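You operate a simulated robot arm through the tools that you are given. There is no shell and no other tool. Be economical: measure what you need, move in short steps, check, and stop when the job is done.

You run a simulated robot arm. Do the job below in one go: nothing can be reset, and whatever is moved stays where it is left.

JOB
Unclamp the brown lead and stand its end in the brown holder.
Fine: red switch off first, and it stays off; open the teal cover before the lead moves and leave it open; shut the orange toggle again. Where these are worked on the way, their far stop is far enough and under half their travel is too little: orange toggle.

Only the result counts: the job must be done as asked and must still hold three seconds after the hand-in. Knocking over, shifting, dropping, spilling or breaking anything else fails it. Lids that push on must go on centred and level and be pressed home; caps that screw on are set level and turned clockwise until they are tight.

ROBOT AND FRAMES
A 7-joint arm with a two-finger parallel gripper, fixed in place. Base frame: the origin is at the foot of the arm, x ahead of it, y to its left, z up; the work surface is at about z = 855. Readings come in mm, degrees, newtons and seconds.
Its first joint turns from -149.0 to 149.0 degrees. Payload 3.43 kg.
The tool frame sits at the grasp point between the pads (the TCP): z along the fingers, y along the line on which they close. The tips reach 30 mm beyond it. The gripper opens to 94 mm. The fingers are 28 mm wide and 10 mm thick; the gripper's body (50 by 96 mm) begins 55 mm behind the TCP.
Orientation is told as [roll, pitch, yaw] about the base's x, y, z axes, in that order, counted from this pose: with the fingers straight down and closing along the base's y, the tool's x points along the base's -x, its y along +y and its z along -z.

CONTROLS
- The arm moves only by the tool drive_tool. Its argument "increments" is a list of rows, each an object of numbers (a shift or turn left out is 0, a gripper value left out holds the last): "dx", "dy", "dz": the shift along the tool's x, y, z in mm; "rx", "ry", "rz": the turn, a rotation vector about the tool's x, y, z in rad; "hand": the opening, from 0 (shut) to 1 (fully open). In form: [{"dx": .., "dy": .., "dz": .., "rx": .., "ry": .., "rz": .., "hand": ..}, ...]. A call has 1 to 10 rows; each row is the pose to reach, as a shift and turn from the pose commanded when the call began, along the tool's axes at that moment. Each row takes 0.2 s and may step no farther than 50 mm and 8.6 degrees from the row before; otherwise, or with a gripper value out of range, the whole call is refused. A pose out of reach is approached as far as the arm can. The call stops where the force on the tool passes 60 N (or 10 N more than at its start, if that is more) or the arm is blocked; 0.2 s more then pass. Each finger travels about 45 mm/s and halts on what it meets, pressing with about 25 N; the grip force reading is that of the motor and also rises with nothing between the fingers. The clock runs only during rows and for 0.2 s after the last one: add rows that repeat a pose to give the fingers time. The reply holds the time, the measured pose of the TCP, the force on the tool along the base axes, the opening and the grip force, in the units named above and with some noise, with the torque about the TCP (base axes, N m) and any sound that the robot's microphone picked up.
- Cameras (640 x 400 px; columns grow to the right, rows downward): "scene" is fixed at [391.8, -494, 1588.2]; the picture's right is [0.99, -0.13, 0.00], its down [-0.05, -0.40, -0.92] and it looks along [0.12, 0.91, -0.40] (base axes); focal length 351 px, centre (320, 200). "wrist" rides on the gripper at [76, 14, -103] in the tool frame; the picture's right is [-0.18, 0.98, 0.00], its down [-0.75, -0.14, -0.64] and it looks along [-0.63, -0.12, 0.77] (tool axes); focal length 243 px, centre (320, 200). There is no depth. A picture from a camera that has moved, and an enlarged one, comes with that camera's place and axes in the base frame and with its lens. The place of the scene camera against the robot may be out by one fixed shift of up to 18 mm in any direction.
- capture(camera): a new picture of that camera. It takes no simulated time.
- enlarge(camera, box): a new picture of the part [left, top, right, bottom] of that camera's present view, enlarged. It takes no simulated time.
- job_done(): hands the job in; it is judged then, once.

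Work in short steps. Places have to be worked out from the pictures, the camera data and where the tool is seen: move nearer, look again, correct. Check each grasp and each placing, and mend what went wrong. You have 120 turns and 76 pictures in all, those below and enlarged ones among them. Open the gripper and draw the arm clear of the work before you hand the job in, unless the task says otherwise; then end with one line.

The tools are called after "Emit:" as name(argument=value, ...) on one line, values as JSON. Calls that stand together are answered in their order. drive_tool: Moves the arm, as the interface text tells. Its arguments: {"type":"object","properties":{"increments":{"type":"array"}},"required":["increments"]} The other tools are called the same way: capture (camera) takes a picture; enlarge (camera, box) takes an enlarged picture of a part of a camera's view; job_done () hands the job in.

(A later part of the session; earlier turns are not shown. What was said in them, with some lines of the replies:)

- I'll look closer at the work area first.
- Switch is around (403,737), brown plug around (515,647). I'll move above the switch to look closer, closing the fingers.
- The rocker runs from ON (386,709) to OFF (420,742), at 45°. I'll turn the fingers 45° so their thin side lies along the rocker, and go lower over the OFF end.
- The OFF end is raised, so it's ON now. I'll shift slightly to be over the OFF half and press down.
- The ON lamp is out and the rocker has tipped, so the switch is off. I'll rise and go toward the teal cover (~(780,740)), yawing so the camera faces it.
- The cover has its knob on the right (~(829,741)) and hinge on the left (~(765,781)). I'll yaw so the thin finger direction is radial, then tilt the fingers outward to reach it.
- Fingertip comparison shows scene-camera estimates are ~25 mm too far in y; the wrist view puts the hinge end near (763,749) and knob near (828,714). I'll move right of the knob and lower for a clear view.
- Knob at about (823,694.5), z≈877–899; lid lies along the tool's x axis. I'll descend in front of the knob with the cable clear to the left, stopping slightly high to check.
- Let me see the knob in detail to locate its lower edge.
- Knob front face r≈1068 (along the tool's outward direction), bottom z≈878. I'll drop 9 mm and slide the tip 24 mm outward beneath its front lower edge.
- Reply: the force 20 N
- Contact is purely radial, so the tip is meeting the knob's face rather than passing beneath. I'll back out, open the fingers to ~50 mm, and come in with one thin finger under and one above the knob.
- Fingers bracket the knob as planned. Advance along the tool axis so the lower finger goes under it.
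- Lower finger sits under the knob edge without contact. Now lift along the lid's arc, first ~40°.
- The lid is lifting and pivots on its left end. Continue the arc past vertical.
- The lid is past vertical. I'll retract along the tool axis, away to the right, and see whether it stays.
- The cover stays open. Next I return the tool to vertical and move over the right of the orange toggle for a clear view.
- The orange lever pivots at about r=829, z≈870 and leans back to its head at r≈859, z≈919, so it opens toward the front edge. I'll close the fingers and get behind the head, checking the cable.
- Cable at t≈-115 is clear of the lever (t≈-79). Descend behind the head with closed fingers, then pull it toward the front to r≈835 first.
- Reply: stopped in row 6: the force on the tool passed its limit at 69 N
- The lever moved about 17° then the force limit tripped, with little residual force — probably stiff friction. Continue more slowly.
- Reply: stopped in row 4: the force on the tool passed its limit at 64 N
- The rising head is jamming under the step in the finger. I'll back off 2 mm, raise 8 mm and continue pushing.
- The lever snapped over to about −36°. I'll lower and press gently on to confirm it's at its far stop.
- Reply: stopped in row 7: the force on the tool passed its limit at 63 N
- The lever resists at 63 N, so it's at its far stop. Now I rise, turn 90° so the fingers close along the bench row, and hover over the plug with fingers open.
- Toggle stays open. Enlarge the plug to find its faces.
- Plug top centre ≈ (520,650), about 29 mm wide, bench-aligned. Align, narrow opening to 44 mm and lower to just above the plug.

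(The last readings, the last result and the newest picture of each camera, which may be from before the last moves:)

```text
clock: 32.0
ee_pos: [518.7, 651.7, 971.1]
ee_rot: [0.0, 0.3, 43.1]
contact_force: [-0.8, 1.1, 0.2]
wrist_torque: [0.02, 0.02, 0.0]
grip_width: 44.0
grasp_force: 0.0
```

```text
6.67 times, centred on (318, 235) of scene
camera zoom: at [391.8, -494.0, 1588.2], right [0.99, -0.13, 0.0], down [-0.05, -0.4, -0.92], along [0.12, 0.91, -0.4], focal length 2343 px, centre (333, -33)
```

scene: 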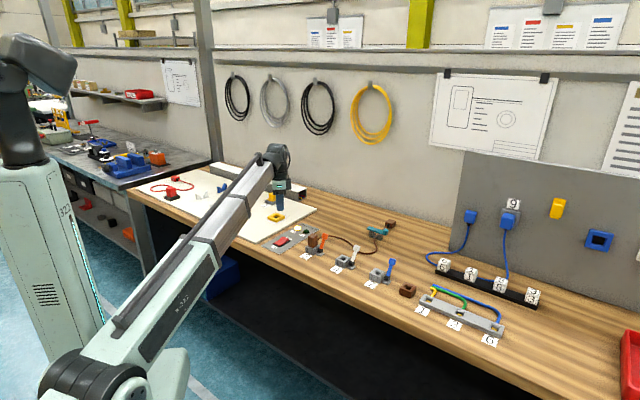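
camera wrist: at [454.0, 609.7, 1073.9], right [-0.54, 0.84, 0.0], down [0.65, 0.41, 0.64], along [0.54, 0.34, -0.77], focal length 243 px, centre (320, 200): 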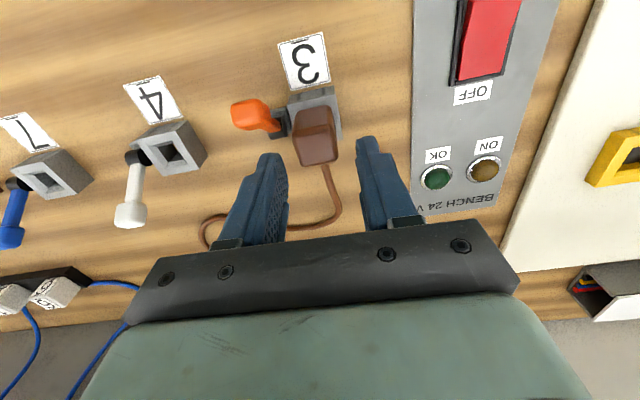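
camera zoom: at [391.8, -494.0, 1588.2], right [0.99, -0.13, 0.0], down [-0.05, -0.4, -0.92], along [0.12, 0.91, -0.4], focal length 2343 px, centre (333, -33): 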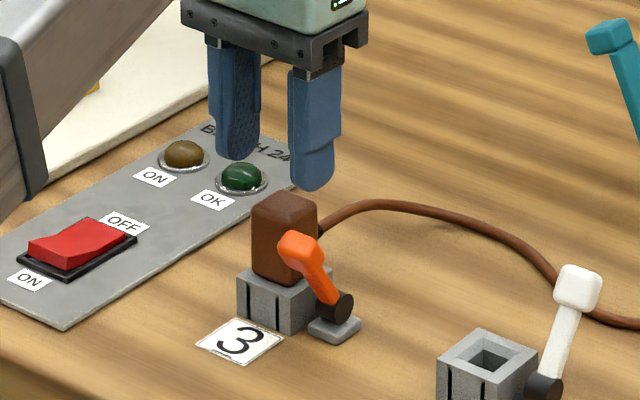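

Plug is centred between the fingers to ~2.5 mm. Correct, descend and close.

Emit:
drive_tool(increments=[{"dy": -2.5, "dz": 20}, {"dy": -2.5, "dz": 38}, {"dy": -2.5, "dz": 48}, {"dy": -2.5, "dz": 48, "hand": 0.2}, {"dy": -2.5, "dz": 48, "hand": 0.1}, {"dy": -2.5, "dz": 48, "hand": 0.1}])

Emit:
capture(camera="wrist")

Emit:
enlarge(camera="scene", box=[270, 205, 366, 265])

```text
clock: 33.0
ee_pos: [524.7, 649.9, 926.8]
ee_rot: [-0.1, 0.0, 43.0]
contact_force: [-0.9, 3.0, 3.4]
wrist_torque: [0.23, 0.02, 0.02]
grip_width: 29.8
grasp_force: 11.7
stopped in row 5: the force on the tool passed its limit at 62 N (the readings are from after the stop); the commanded pose is now the measured one
```

```text
33 pictures are left
camera wrist: at [458.2, 608.1, 1028.9], right [-0.54, 0.84, 0.0], down [0.65, 0.41, 0.64], along [0.54, 0.34, -0.76], focal length 243 px, centre (320, 200)
```

wrist: 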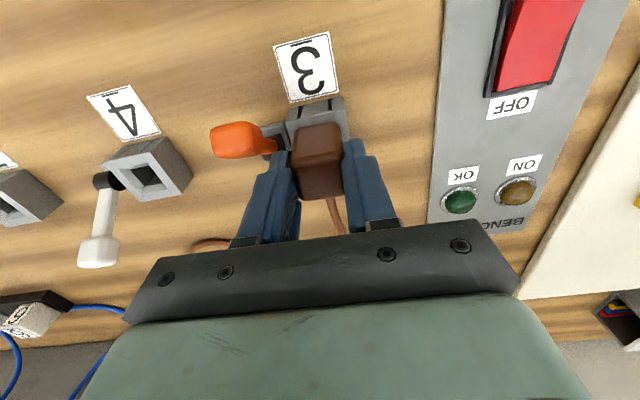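

```text
6.67 times, centred on (318, 235) of scene
camera zoom: at [391.8, -494.0, 1588.2], right [0.99, -0.13, 0.0], down [-0.05, -0.4, -0.92], along [0.12, 0.91, -0.4], focal length 2343 px, centre (333, -33)
```

zoom: 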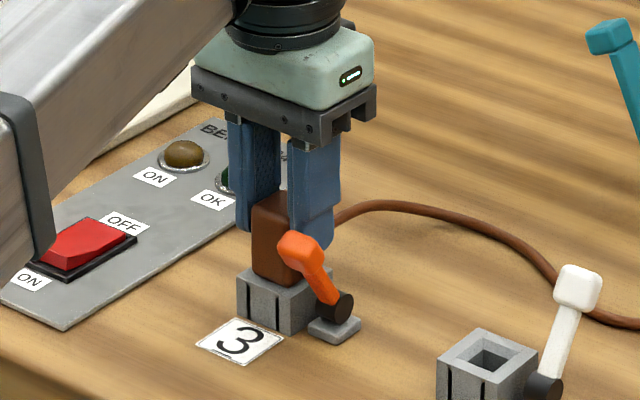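

Fingers have met the plug (29.8 mm). Finish the grip in place.

Emit:
drive_tool(increments=[{"hand": 0.1}, {"hand": 0.0}, {"hand": 0.0}, {"hand": 0.0}])

```text
clock: 34.0
ee_pos: [523.3, 649.4, 927.0]
ee_rot: [-0.2, -0.1, 43.0]
contact_force: [-1.7, 7.3, 9.1]
wrist_torque: [0.34, 0.04, 0.09]
grip_width: 29.1
grasp_force: 25.1
```

Plug gripped (29.1 mm, 25 N). Lift slowly.

Emit:
drive_tool(increments=[{"dz": -4}, {"dz": -8}, {"dz": -14}, {"dz": -20}, {"dz": -28}, {"dz": -36}])

Emit:
capture(camera="wrist")

Emit:
enlarge(camera="scene", box=[270, 195, 430, 295])

```text
clock: 35.4
ee_pos: [522.9, 648.9, 961.5]
ee_rot: [-0.2, 0.0, 42.9]
contact_force: [0.0, -0.3, -0.5]
wrist_torque: [-0.01, -0.01, 0.01]
grip_width: 28.9
grasp_force: 24.8
```

```text
31 pictures are left
camera wrist: at [458.0, 607.6, 1063.6], right [-0.54, 0.84, 0.0], down [0.65, 0.41, 0.64], along [0.54, 0.34, -0.77], focal length 243 px, centre (320, 200)
```

wrist: 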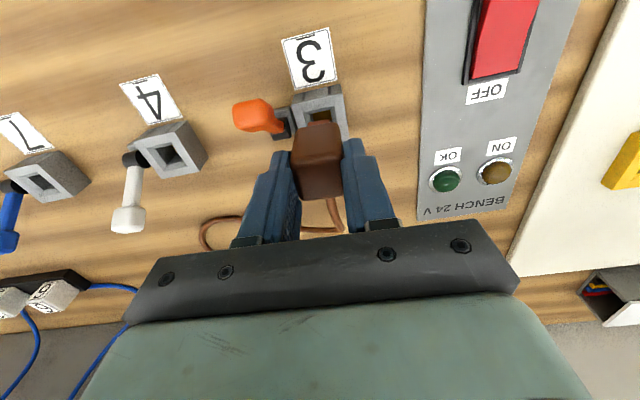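

```text
4.00 times, centred on (350, 245) of scene
camera zoom: at [391.8, -494.0, 1588.2], right [0.99, -0.13, 0.0], down [-0.05, -0.4, -0.92], along [0.12, 0.91, -0.4], focal length 1406 px, centre (200, 20)
```

zoom: 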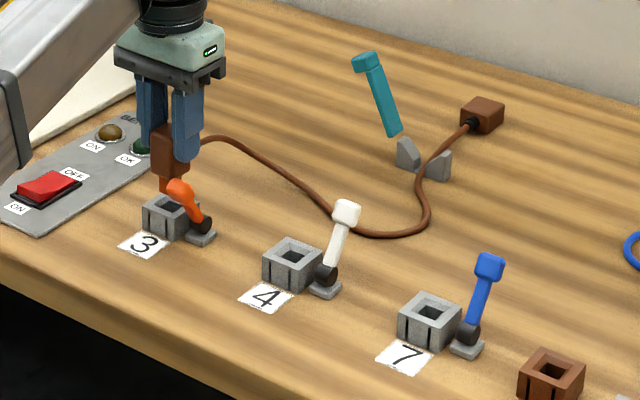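

Plug is free of the socket. Raise it, move back ~70 mm (so the cable stays behind the levers), then start moving right.

Emit:
drive_tool(increments=[{"dz": -25}, {"dz": -48}, {"dx": -25, "dz": -48}, {"dx": -50, "dz": -48}, {"dx": -70, "dz": -48}, {"dx": -70, "dy": -30, "dz": -48}, {"dx": -70, "dy": -60, "dz": -48}, {"dx": -70, "dy": -90, "dz": -48}, {"dx": -70, "dy": -120, "dz": -48}, {"dx": -70, "dy": -150, "dz": -48}])

Emit:
enlarge(camera="scene", box=[270, 170, 494, 310])

```text
clock: 37.6
ee_pos: [674.5, 587.9, 1013.3]
ee_rot: [-0.2, 0.1, 42.9]
contact_force: [0.1, 0.3, -0.4]
wrist_torque: [0.02, 0.08, 0.02]
grip_width: 28.8
grasp_force: 24.8
```

```text
2.86 times, centred on (382, 240) of scene
camera zoom: at [391.8, -494.0, 1588.2], right [0.99, -0.13, 0.0], down [-0.05, -0.4, -0.92], along [0.12, 0.91, -0.4], focal length 1004 px, centre (143, 86)
```

zoom: 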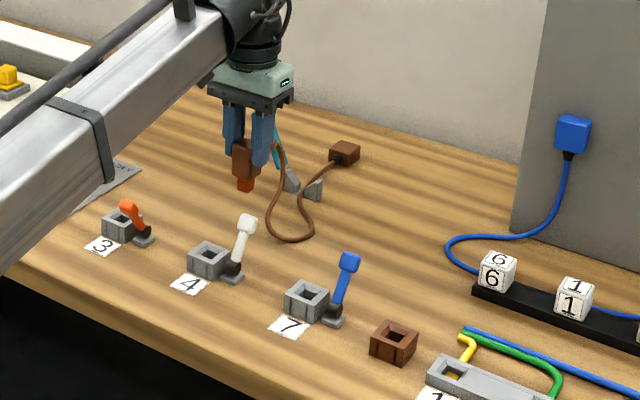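

Cable is clear of the levers. Continue right toward the holder at the same height.

Emit:
drive_tool(increments=[{"dy": -27}, {"dy": -54}, {"dy": -81}, {"dy": -108}, {"dy": -135}, {"dy": -162}, {"dy": -189}, {"dy": -215}, {"dy": -215}])

Emit:
capture(camera="wrist")

Emit:
enlarge(camera="scene", box=[330, 190, 490, 290])

```text
clock: 39.6
ee_pos: [821.0, 428.0, 1011.4]
ee_rot: [-0.2, -0.1, 43.0]
contact_force: [0.3, 0.6, 0.7]
wrist_torque: [-0.04, 0.01, -0.01]
grip_width: 29.1
grasp_force: 25.0
```

```text
28 pictures are left
camera wrist: at [755.3, 386.8, 1113.2], right [-0.54, 0.84, 0.0], down [0.65, 0.41, 0.64], along [0.54, 0.34, -0.77], focal length 243 px, centre (320, 200)
```

wrist: 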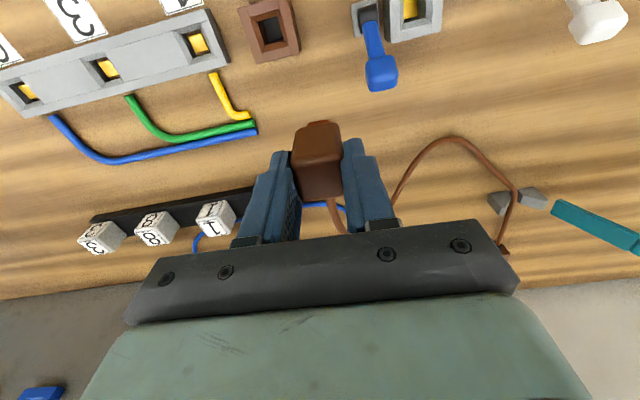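

```text
4.00 times, centred on (410, 240) of scene
camera zoom: at [391.8, -494.0, 1588.2], right [0.99, -0.13, 0.0], down [-0.05, -0.4, -0.92], along [0.12, 0.91, -0.4], focal length 1406 px, centre (-40, 40)
```

zoom: 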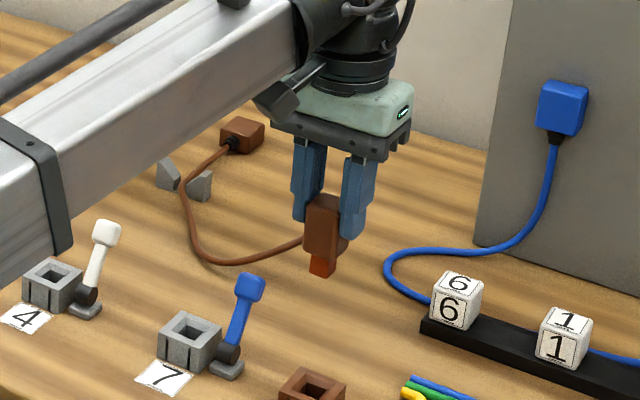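

Holder top is at about (793,363). I'll zoom on plug and holder to get the plug's offset in the grip.

Emit:
enlarge(camera="wrist", box=[200, 0, 440, 150])

Emit:
enlarge(camera="wrist", box=[260, 110, 380, 210])

```text
2.67 times, centred on (320, 75) of wrist
camera zoom: at [755.3, 386.8, 1113.2], right [-0.54, 0.84, 0.0], down [0.65, 0.41, 0.64], along [0.54, 0.34, -0.77], focal length 647 px, centre (320, 533)
```

zoom: 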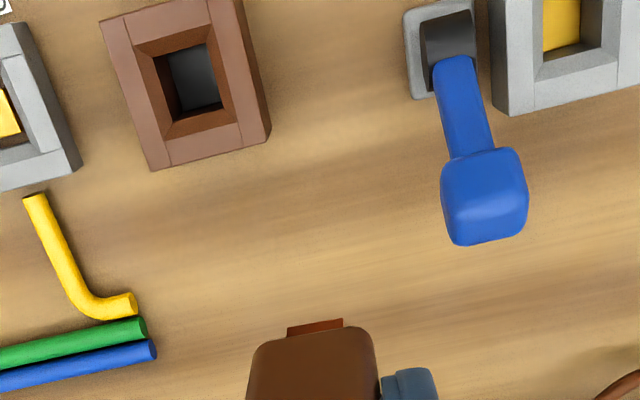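

```text
4.00 times, centred on (320, 160) of wrist
camera zoom: at [755.3, 386.8, 1113.2], right [-0.54, 0.84, 0.0], down [0.65, 0.41, 0.64], along [0.54, 0.34, -0.77], focal length 970 px, centre (320, 360)
```

zoom: 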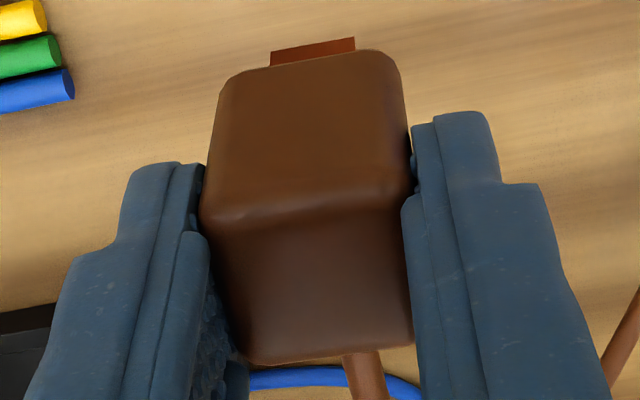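

Plug sits ~3.5 mm toward the robot from the TCP in the grip. I'll move to bring it over the holder at (794,365) and lower to just above.

Emit:
drive_tool(increments=[{"dx": 15, "dy": -14}, {"dx": 30, "dy": -28}, {"dx": 45, "dy": -28}, {"dx": 59.5, "dy": -28}, {"dx": 59.5, "dy": -28, "dz": 20}, {"dx": 59.5, "dy": -28, "dz": 40}, {"dx": 59.5, "dy": -28, "dz": 52}, {"dx": 59.5, "dy": -28, "dz": 52}])

Emit:
capture(camera="wrist")

Emit:
enlarge(camera="scene", box=[364, 230, 460, 310])

```text
clock: 41.4
ee_pos: [796.9, 369.6, 958.3]
ee_rot: [-0.2, -0.1, 43.0]
contact_force: [0.1, 0.7, -1.0]
wrist_torque: [-0.01, 0.0, -0.02]
grip_width: 28.9
grasp_force: 24.9
```

```text
24 pictures are left
camera wrist: at [732.5, 327.4, 1060.7], right [-0.54, 0.84, 0.0], down [0.65, 0.41, 0.64], along [0.54, 0.34, -0.77], focal length 243 px, centre (320, 200)
```

wrist: 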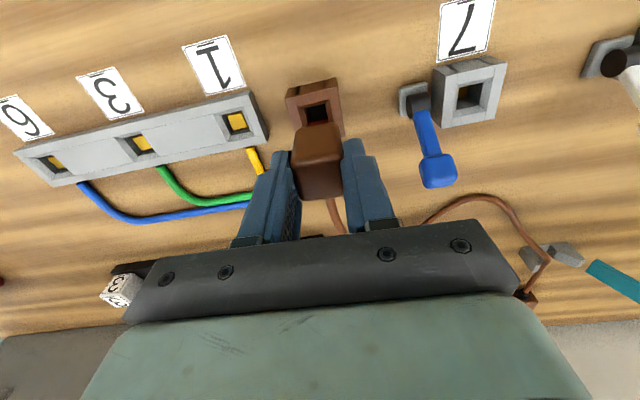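

```text
5.00 times, centred on (412, 270) of scene
camera zoom: at [391.8, -494.0, 1588.2], right [0.99, -0.13, 0.0], down [-0.05, -0.4, -0.92], along [0.12, 0.91, -0.4], focal length 1757 px, centre (-140, -150)
```

zoom: 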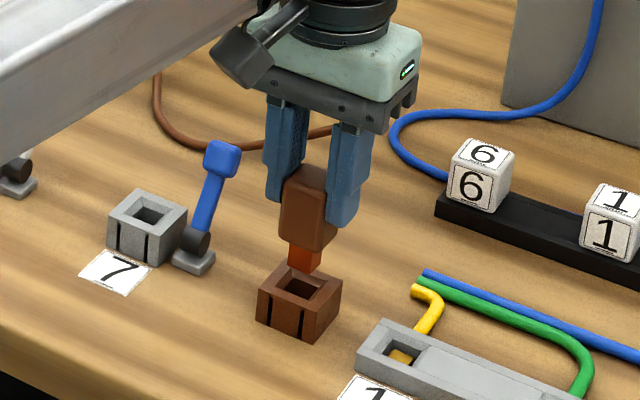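

Nearly aligned. Zoom the wrist view to check the stub against the hole.

Emit:
enlarge(camera="wrist", box=[270, 65, 370, 135])

Emit:
enlarge(camera="scene", box=[400, 260, 440, 300])

```text
5.71 times, centred on (320, 100) of wrist
camera zoom: at [732.5, 327.4, 1060.7], right [-0.54, 0.84, 0.0], down [0.65, 0.41, 0.64], along [0.54, 0.34, -0.77], focal length 1386 px, centre (320, 771)
```

zoom: 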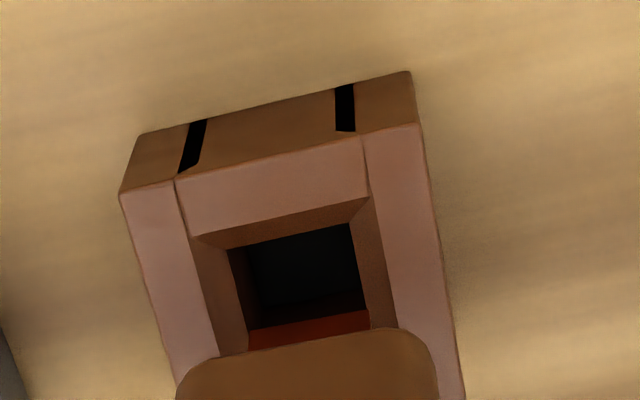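

```text
10.00 times, centred on (420, 280) of scene
camera zoom: at [391.8, -494.0, 1588.2], right [0.99, -0.13, 0.0], down [-0.05, -0.4, -0.92], along [0.12, 0.91, -0.4], focal length 3514 px, centre (-680, -600)
```

zoom: 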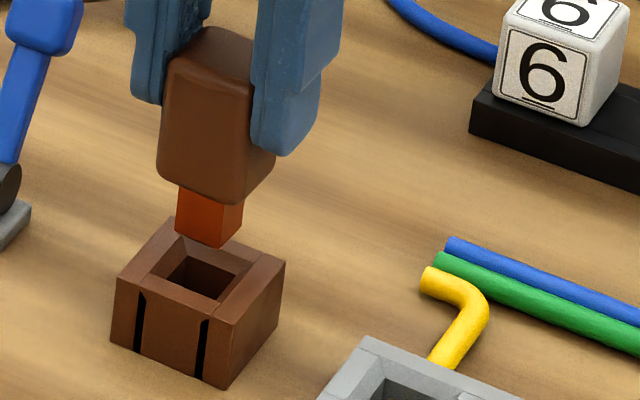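

Estimated residual: stub needs ~3 mm toward the robot and ~2 mm right. Apply and lower slowly into the holder.

Emit:
drive_tool(increments=[{"dx": 3, "dy": -2}, {"dx": 3, "dy": -2, "dz": 6}, {"dx": 3, "dy": -2, "dz": 11}, {"dx": 3, "dy": -2, "dz": 14}, {"dx": 3, "dy": -2, "dz": 17}, {"dx": 3, "dy": -2, "dz": 20}])

Emit:
enlarge(camera="scene", box=[400, 260, 440, 300])

```text
clock: 42.8
ee_pos: [796.1, 363.5, 943.0]
ee_rot: [-0.2, -0.1, 43.0]
contact_force: [-11.7, -6.4, 44.3]
wrist_torque: [-0.19, 0.7, 0.18]
grip_width: 29.0
grasp_force: 25.4
```

```text
10.00 times, centred on (420, 280) of scene
camera zoom: at [391.8, -494.0, 1588.2], right [0.99, -0.13, 0.0], down [-0.05, -0.4, -0.92], along [0.12, 0.91, -0.4], focal length 3514 px, centre (-680, -600)
```

zoom: 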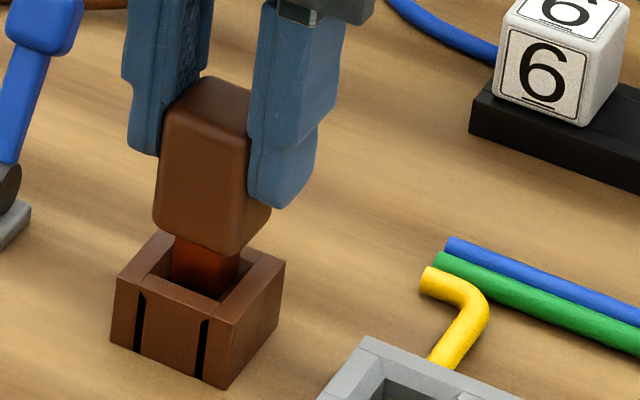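

Stub is in the funnel but riding on its rear wall (force pushes toward the robot). Ease up, shift 2.5 mm toward the robot, and lower again.

Emit:
drive_tool(increments=[{"dz": -6}, {"dx": 2.5, "dy": 0.7, "dz": -6}, {"dx": 2.5, "dy": 0.7, "dz": -2}, {"dx": 2.5, "dy": 0.7, "dz": 1}, {"dx": 2.5, "dy": 0.7, "dz": 4}, {"dx": 2.5, "dy": 0.7, "dz": 7}])

Emit:
enlarge(camera="scene", box=[400, 260, 440, 300])

```text
clock: 44.2
ee_pos: [797.4, 364.2, 933.8]
ee_rot: [-0.2, -0.3, 43.1]
contact_force: [1.5, 3.1, 0.7]
wrist_torque: [0.2, -0.18, 0.05]
grip_width: 29.1
grasp_force: 24.8
```

```text
10.00 times, centred on (420, 280) of scene
camera zoom: at [391.8, -494.0, 1588.2], right [0.99, -0.13, 0.0], down [-0.05, -0.4, -0.92], along [0.12, 0.91, -0.4], focal length 3514 px, centre (-680, -600)
```

zoom: 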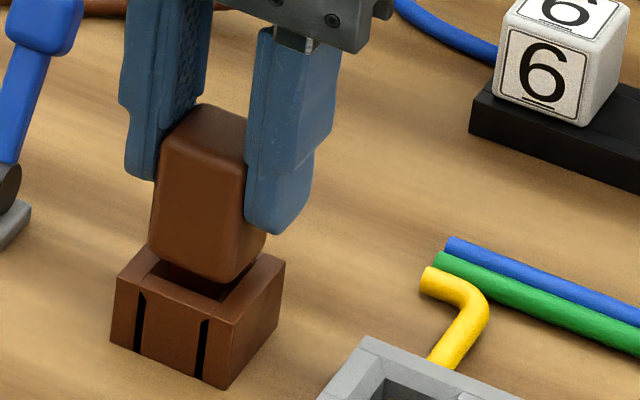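

It's sliding in freely now. Continue down until seated.

Emit:
drive_tool(increments=[{"dz": 2}, {"dz": 4}, {"dz": 6}, {"dz": 8}, {"dz": 10}, {"dz": 12}])

Emit:
enlarge(camera="scene", box=[400, 260, 440, 300])

```text
clock: 45.6
ee_pos: [795.8, 364.7, 925.7]
ee_rot: [-0.2, -0.3, 43.0]
contact_force: [-5.8, -2.8, 14.6]
wrist_torque: [-0.06, 0.37, 0.04]
grip_width: 29.2
grasp_force: 25.3
stopped in row 6: the force on the tool passed its limit at 63 N (the readings are from after the stop); the commanded pose is now the measured one
```

```text
10.00 times, centred on (420, 280) of scene
camera zoom: at [391.8, -494.0, 1588.2], right [0.99, -0.13, 0.0], down [-0.05, -0.4, -0.92], along [0.12, 0.91, -0.4], focal length 3514 px, centre (-680, -600)
```

zoom: 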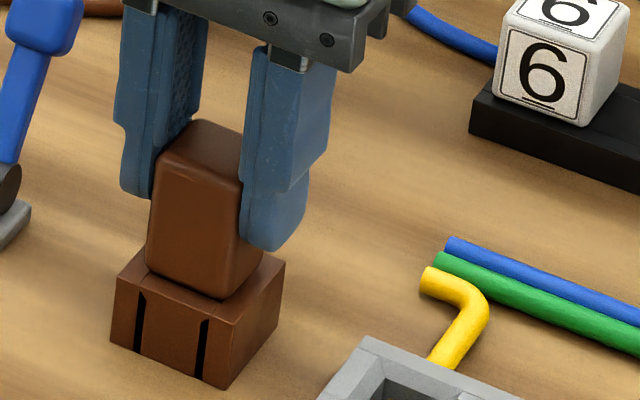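

Seated (z 925.7, matching its depth in clamp 3). Release and rise straight up.

Emit:
drive_tool(increments=[{"hand": 0.42}, {"hand": 0.48}, {"hand": 0.48}, {"dz": -20}, {"dz": -50}, {"dz": -90}, {"dz": -120}])

Emit:
enlarge(camera="scene", box=[290, 190, 450, 310])

```text
clock: 47.2
ee_pos: [796.2, 364.6, 1046.1]
ee_rot: [-0.2, -0.1, 43.1]
contact_force: [0.2, 0.1, -0.9]
wrist_torque: [0.0, 0.03, 0.02]
grip_width: 45.3
grasp_force: 0.1
```

```text
3.33 times, centred on (370, 250) of scene
camera zoom: at [391.8, -494.0, 1588.2], right [0.99, -0.13, 0.0], down [-0.05, -0.4, -0.92], along [0.12, 0.91, -0.4], focal length 1172 px, centre (153, 33)
```

zoom: 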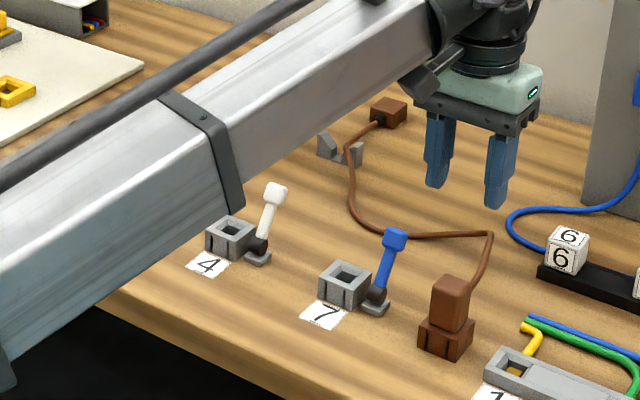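

The lead stands in the holder. Now to shut the orange toggle: travel back left at height to in front of its head (r≈755, t≈-79), fingers closed.

Emit:
drive_tool(increments=[{"dx": 8, "dy": 36, "hand": 0}, {"dx": 15, "dy": 72}, {"dx": 23, "dy": 108}, {"dx": 30, "dy": 144}, {"dx": 38, "dy": 180}, {"dx": 45, "dy": 216}, {"dx": 53, "dy": 252}, {"dx": 60, "dy": 288}, {"dx": 68, "dy": 324}, {"dx": 75, "dy": 360}])

Emit:
capture(camera="wrist")

Emit:
enlarge(camera="scene", box=[280, 190, 440, 290])

```text
clock: 49.4
ee_pos: [494.7, 576.0, 1045.9]
ee_rot: [-0.2, -0.2, 43.0]
contact_force: [0.1, 0.4, 0.0]
wrist_torque: [0.01, 0.0, 0.0]
grip_width: 0.0
grasp_force: 24.7
```

```text
16 pictures are left
camera wrist: at [429.1, 534.1, 1147.1], right [-0.54, 0.84, 0.0], down [0.64, 0.41, 0.65], along [0.55, 0.34, -0.76], focal length 243 px, centre (320, 200)
```

wrist: 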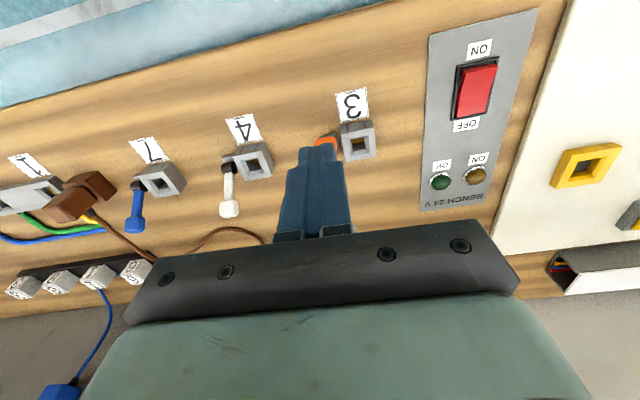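

```text
4.00 times, centred on (360, 240) of scene
camera zoom: at [391.8, -494.0, 1588.2], right [0.99, -0.13, 0.0], down [-0.05, -0.4, -0.92], along [0.12, 0.91, -0.4], focal length 1406 px, centre (160, 40)
```

zoom: 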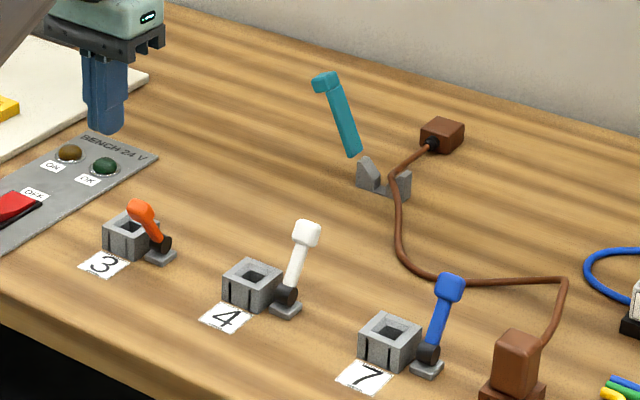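

Head confirmed at r≈795, t≈-77. Descend in front of it, then push toward the back slowly.

Emit:
drive_tool(increments=[{"dy": -3, "dz": 45}, {"dy": -3, "dz": 85}, {"dy": -3, "dz": 109}, {"dx": -10, "dy": -3, "dz": 109}, {"dx": -18, "dy": -3, "dz": 109}, {"dx": -25, "dy": -3, "dz": 109}, {"dx": -31, "dy": -3, "dz": 109}, {"dx": -37, "dy": -3, "dz": 109}, {"dx": -43, "dy": -3, "dz": 109}, {"dx": -49, "dy": -3, "dz": 109}])

Emit:
enlarge(camera="scene", box=[270, 205, 366, 265])

```text
clock: 51.6
ee_pos: [533.1, 608.2, 935.8]
ee_rot: [-0.3, -0.3, 43.2]
contact_force: [-3.9, 0.7, 17.6]
wrist_torque: [0.21, -0.08, 0.04]
grip_width: 0.1
grasp_force: 25.3
```

```text
6.67 times, centred on (318, 235) of scene
camera zoom: at [391.8, -494.0, 1588.2], right [0.99, -0.13, 0.0], down [-0.05, -0.4, -0.92], along [0.12, 0.91, -0.4], focal length 2343 px, centre (333, -33)
```

zoom: 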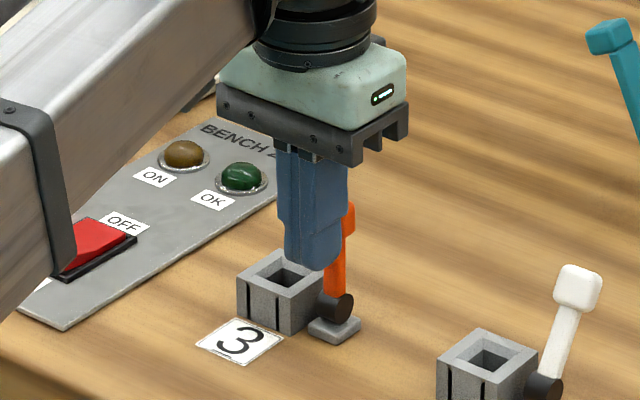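

Lever is about vertical. Keep pushing until it's at its rear stop.

Emit:
drive_tool(increments=[{"dx": -4, "dz": -4}, {"dx": -9, "dz": -4}, {"dx": -14, "dz": -4}, {"dx": -19, "dz": -4}, {"dx": -24, "dz": 0}, {"dx": -28, "dz": 4}, {"dx": -32, "dz": 4}, {"dx": -35, "dz": 4}, {"dx": -38, "dz": 4}])

Emit:
enlarge(camera="scene", box=[270, 205, 366, 265])

```text
clock: 53.7
ee_pos: [554.1, 625.1, 932.1]
ee_rot: [-0.4, 1.0, 43.2]
contact_force: [-11.5, -12.0, 24.3]
wrist_torque: [-0.16, 0.12, -0.04]
grip_width: 0.1
grasp_force: 25.1
stopped in row 9: the force on the tool passed its limit at 62 N (the readings are from after the stop); the commanded pose is now the measured one
```

```text
6.67 times, centred on (318, 235) of scene
camera zoom: at [391.8, -494.0, 1588.2], right [0.99, -0.13, 0.0], down [-0.05, -0.4, -0.92], along [0.12, 0.91, -0.4], focal length 2343 px, centre (333, -33)
```

zoom: 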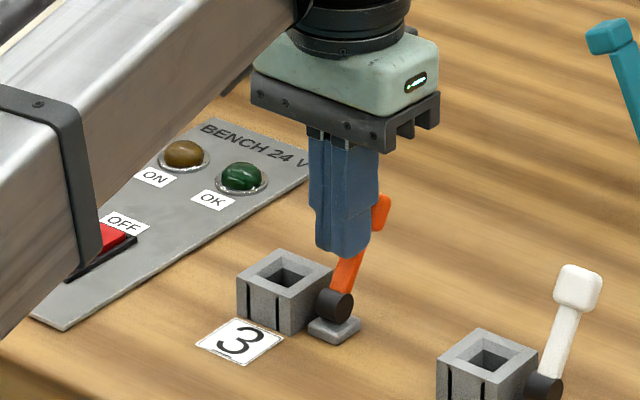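

It's at its rear stop again, matching the closed pose. Back off toward the front and rise clear.

Emit:
drive_tool(increments=[{"dx": 10}, {"dx": 25, "dz": -15}, {"dx": 40, "dz": -55}, {"dx": 40, "dz": -100}, {"dx": 40, "dz": -145}, {"dx": 40, "dy": 30, "dz": -185}, {"dx": 40, "dy": 75, "dz": -200}, {"dx": 40, "dy": 120, "dz": -205}, {"dx": 40, "dy": 165, "dz": -205, "hand": 0.6}, {"dx": 40, "dy": 165, "dz": -205}])

Emit:
capture(camera="scene")

Emit:
enlarge(camera="scene", box=[260, 200, 460, 325])

```text
clock: 55.9
ee_pos: [417.1, 720.1, 1137.6]
ee_rot: [-0.3, 0.9, 43.1]
contact_force: [0.3, -0.3, -0.7]
wrist_torque: [0.0, 0.0, 0.0]
grip_width: 50.4
grasp_force: 0.1
```

```text
12 pictures are left
```

scene: 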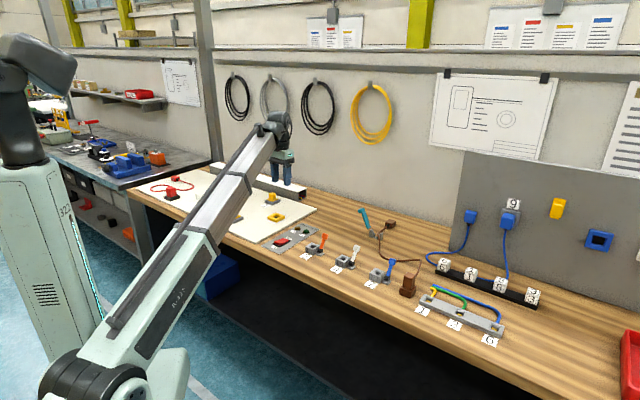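

```text
3.20 times, centred on (360, 262) of scene
camera zoom: at [391.8, -494.0, 1588.2], right [0.99, -0.13, 0.0], down [-0.05, -0.4, -0.92], along [0.12, 0.91, -0.4], focal length 1125 px, centre (192, 0)
```

zoom: 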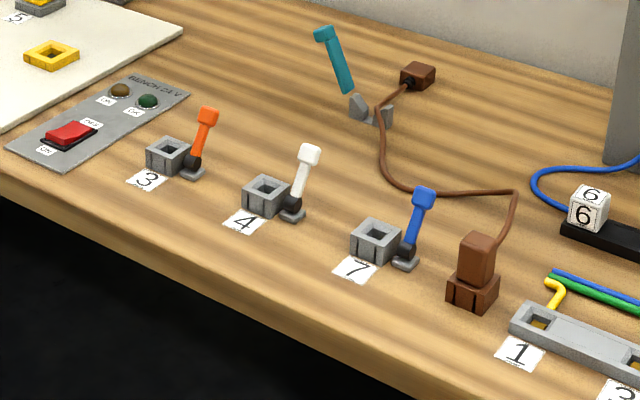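

Every part of the job checks out: switch off with the ON lamp dark, cover open, orange toggle shut, lead standing in the brown holder, arm clear with the gripper open. I'm handing it in.

Emit:
job_done()

```text
The job is handed in.
```

The brown lead is unclamped and standing in the brown holder; the red switch is off, the teal cover is open, and the orange toggle is shut again.
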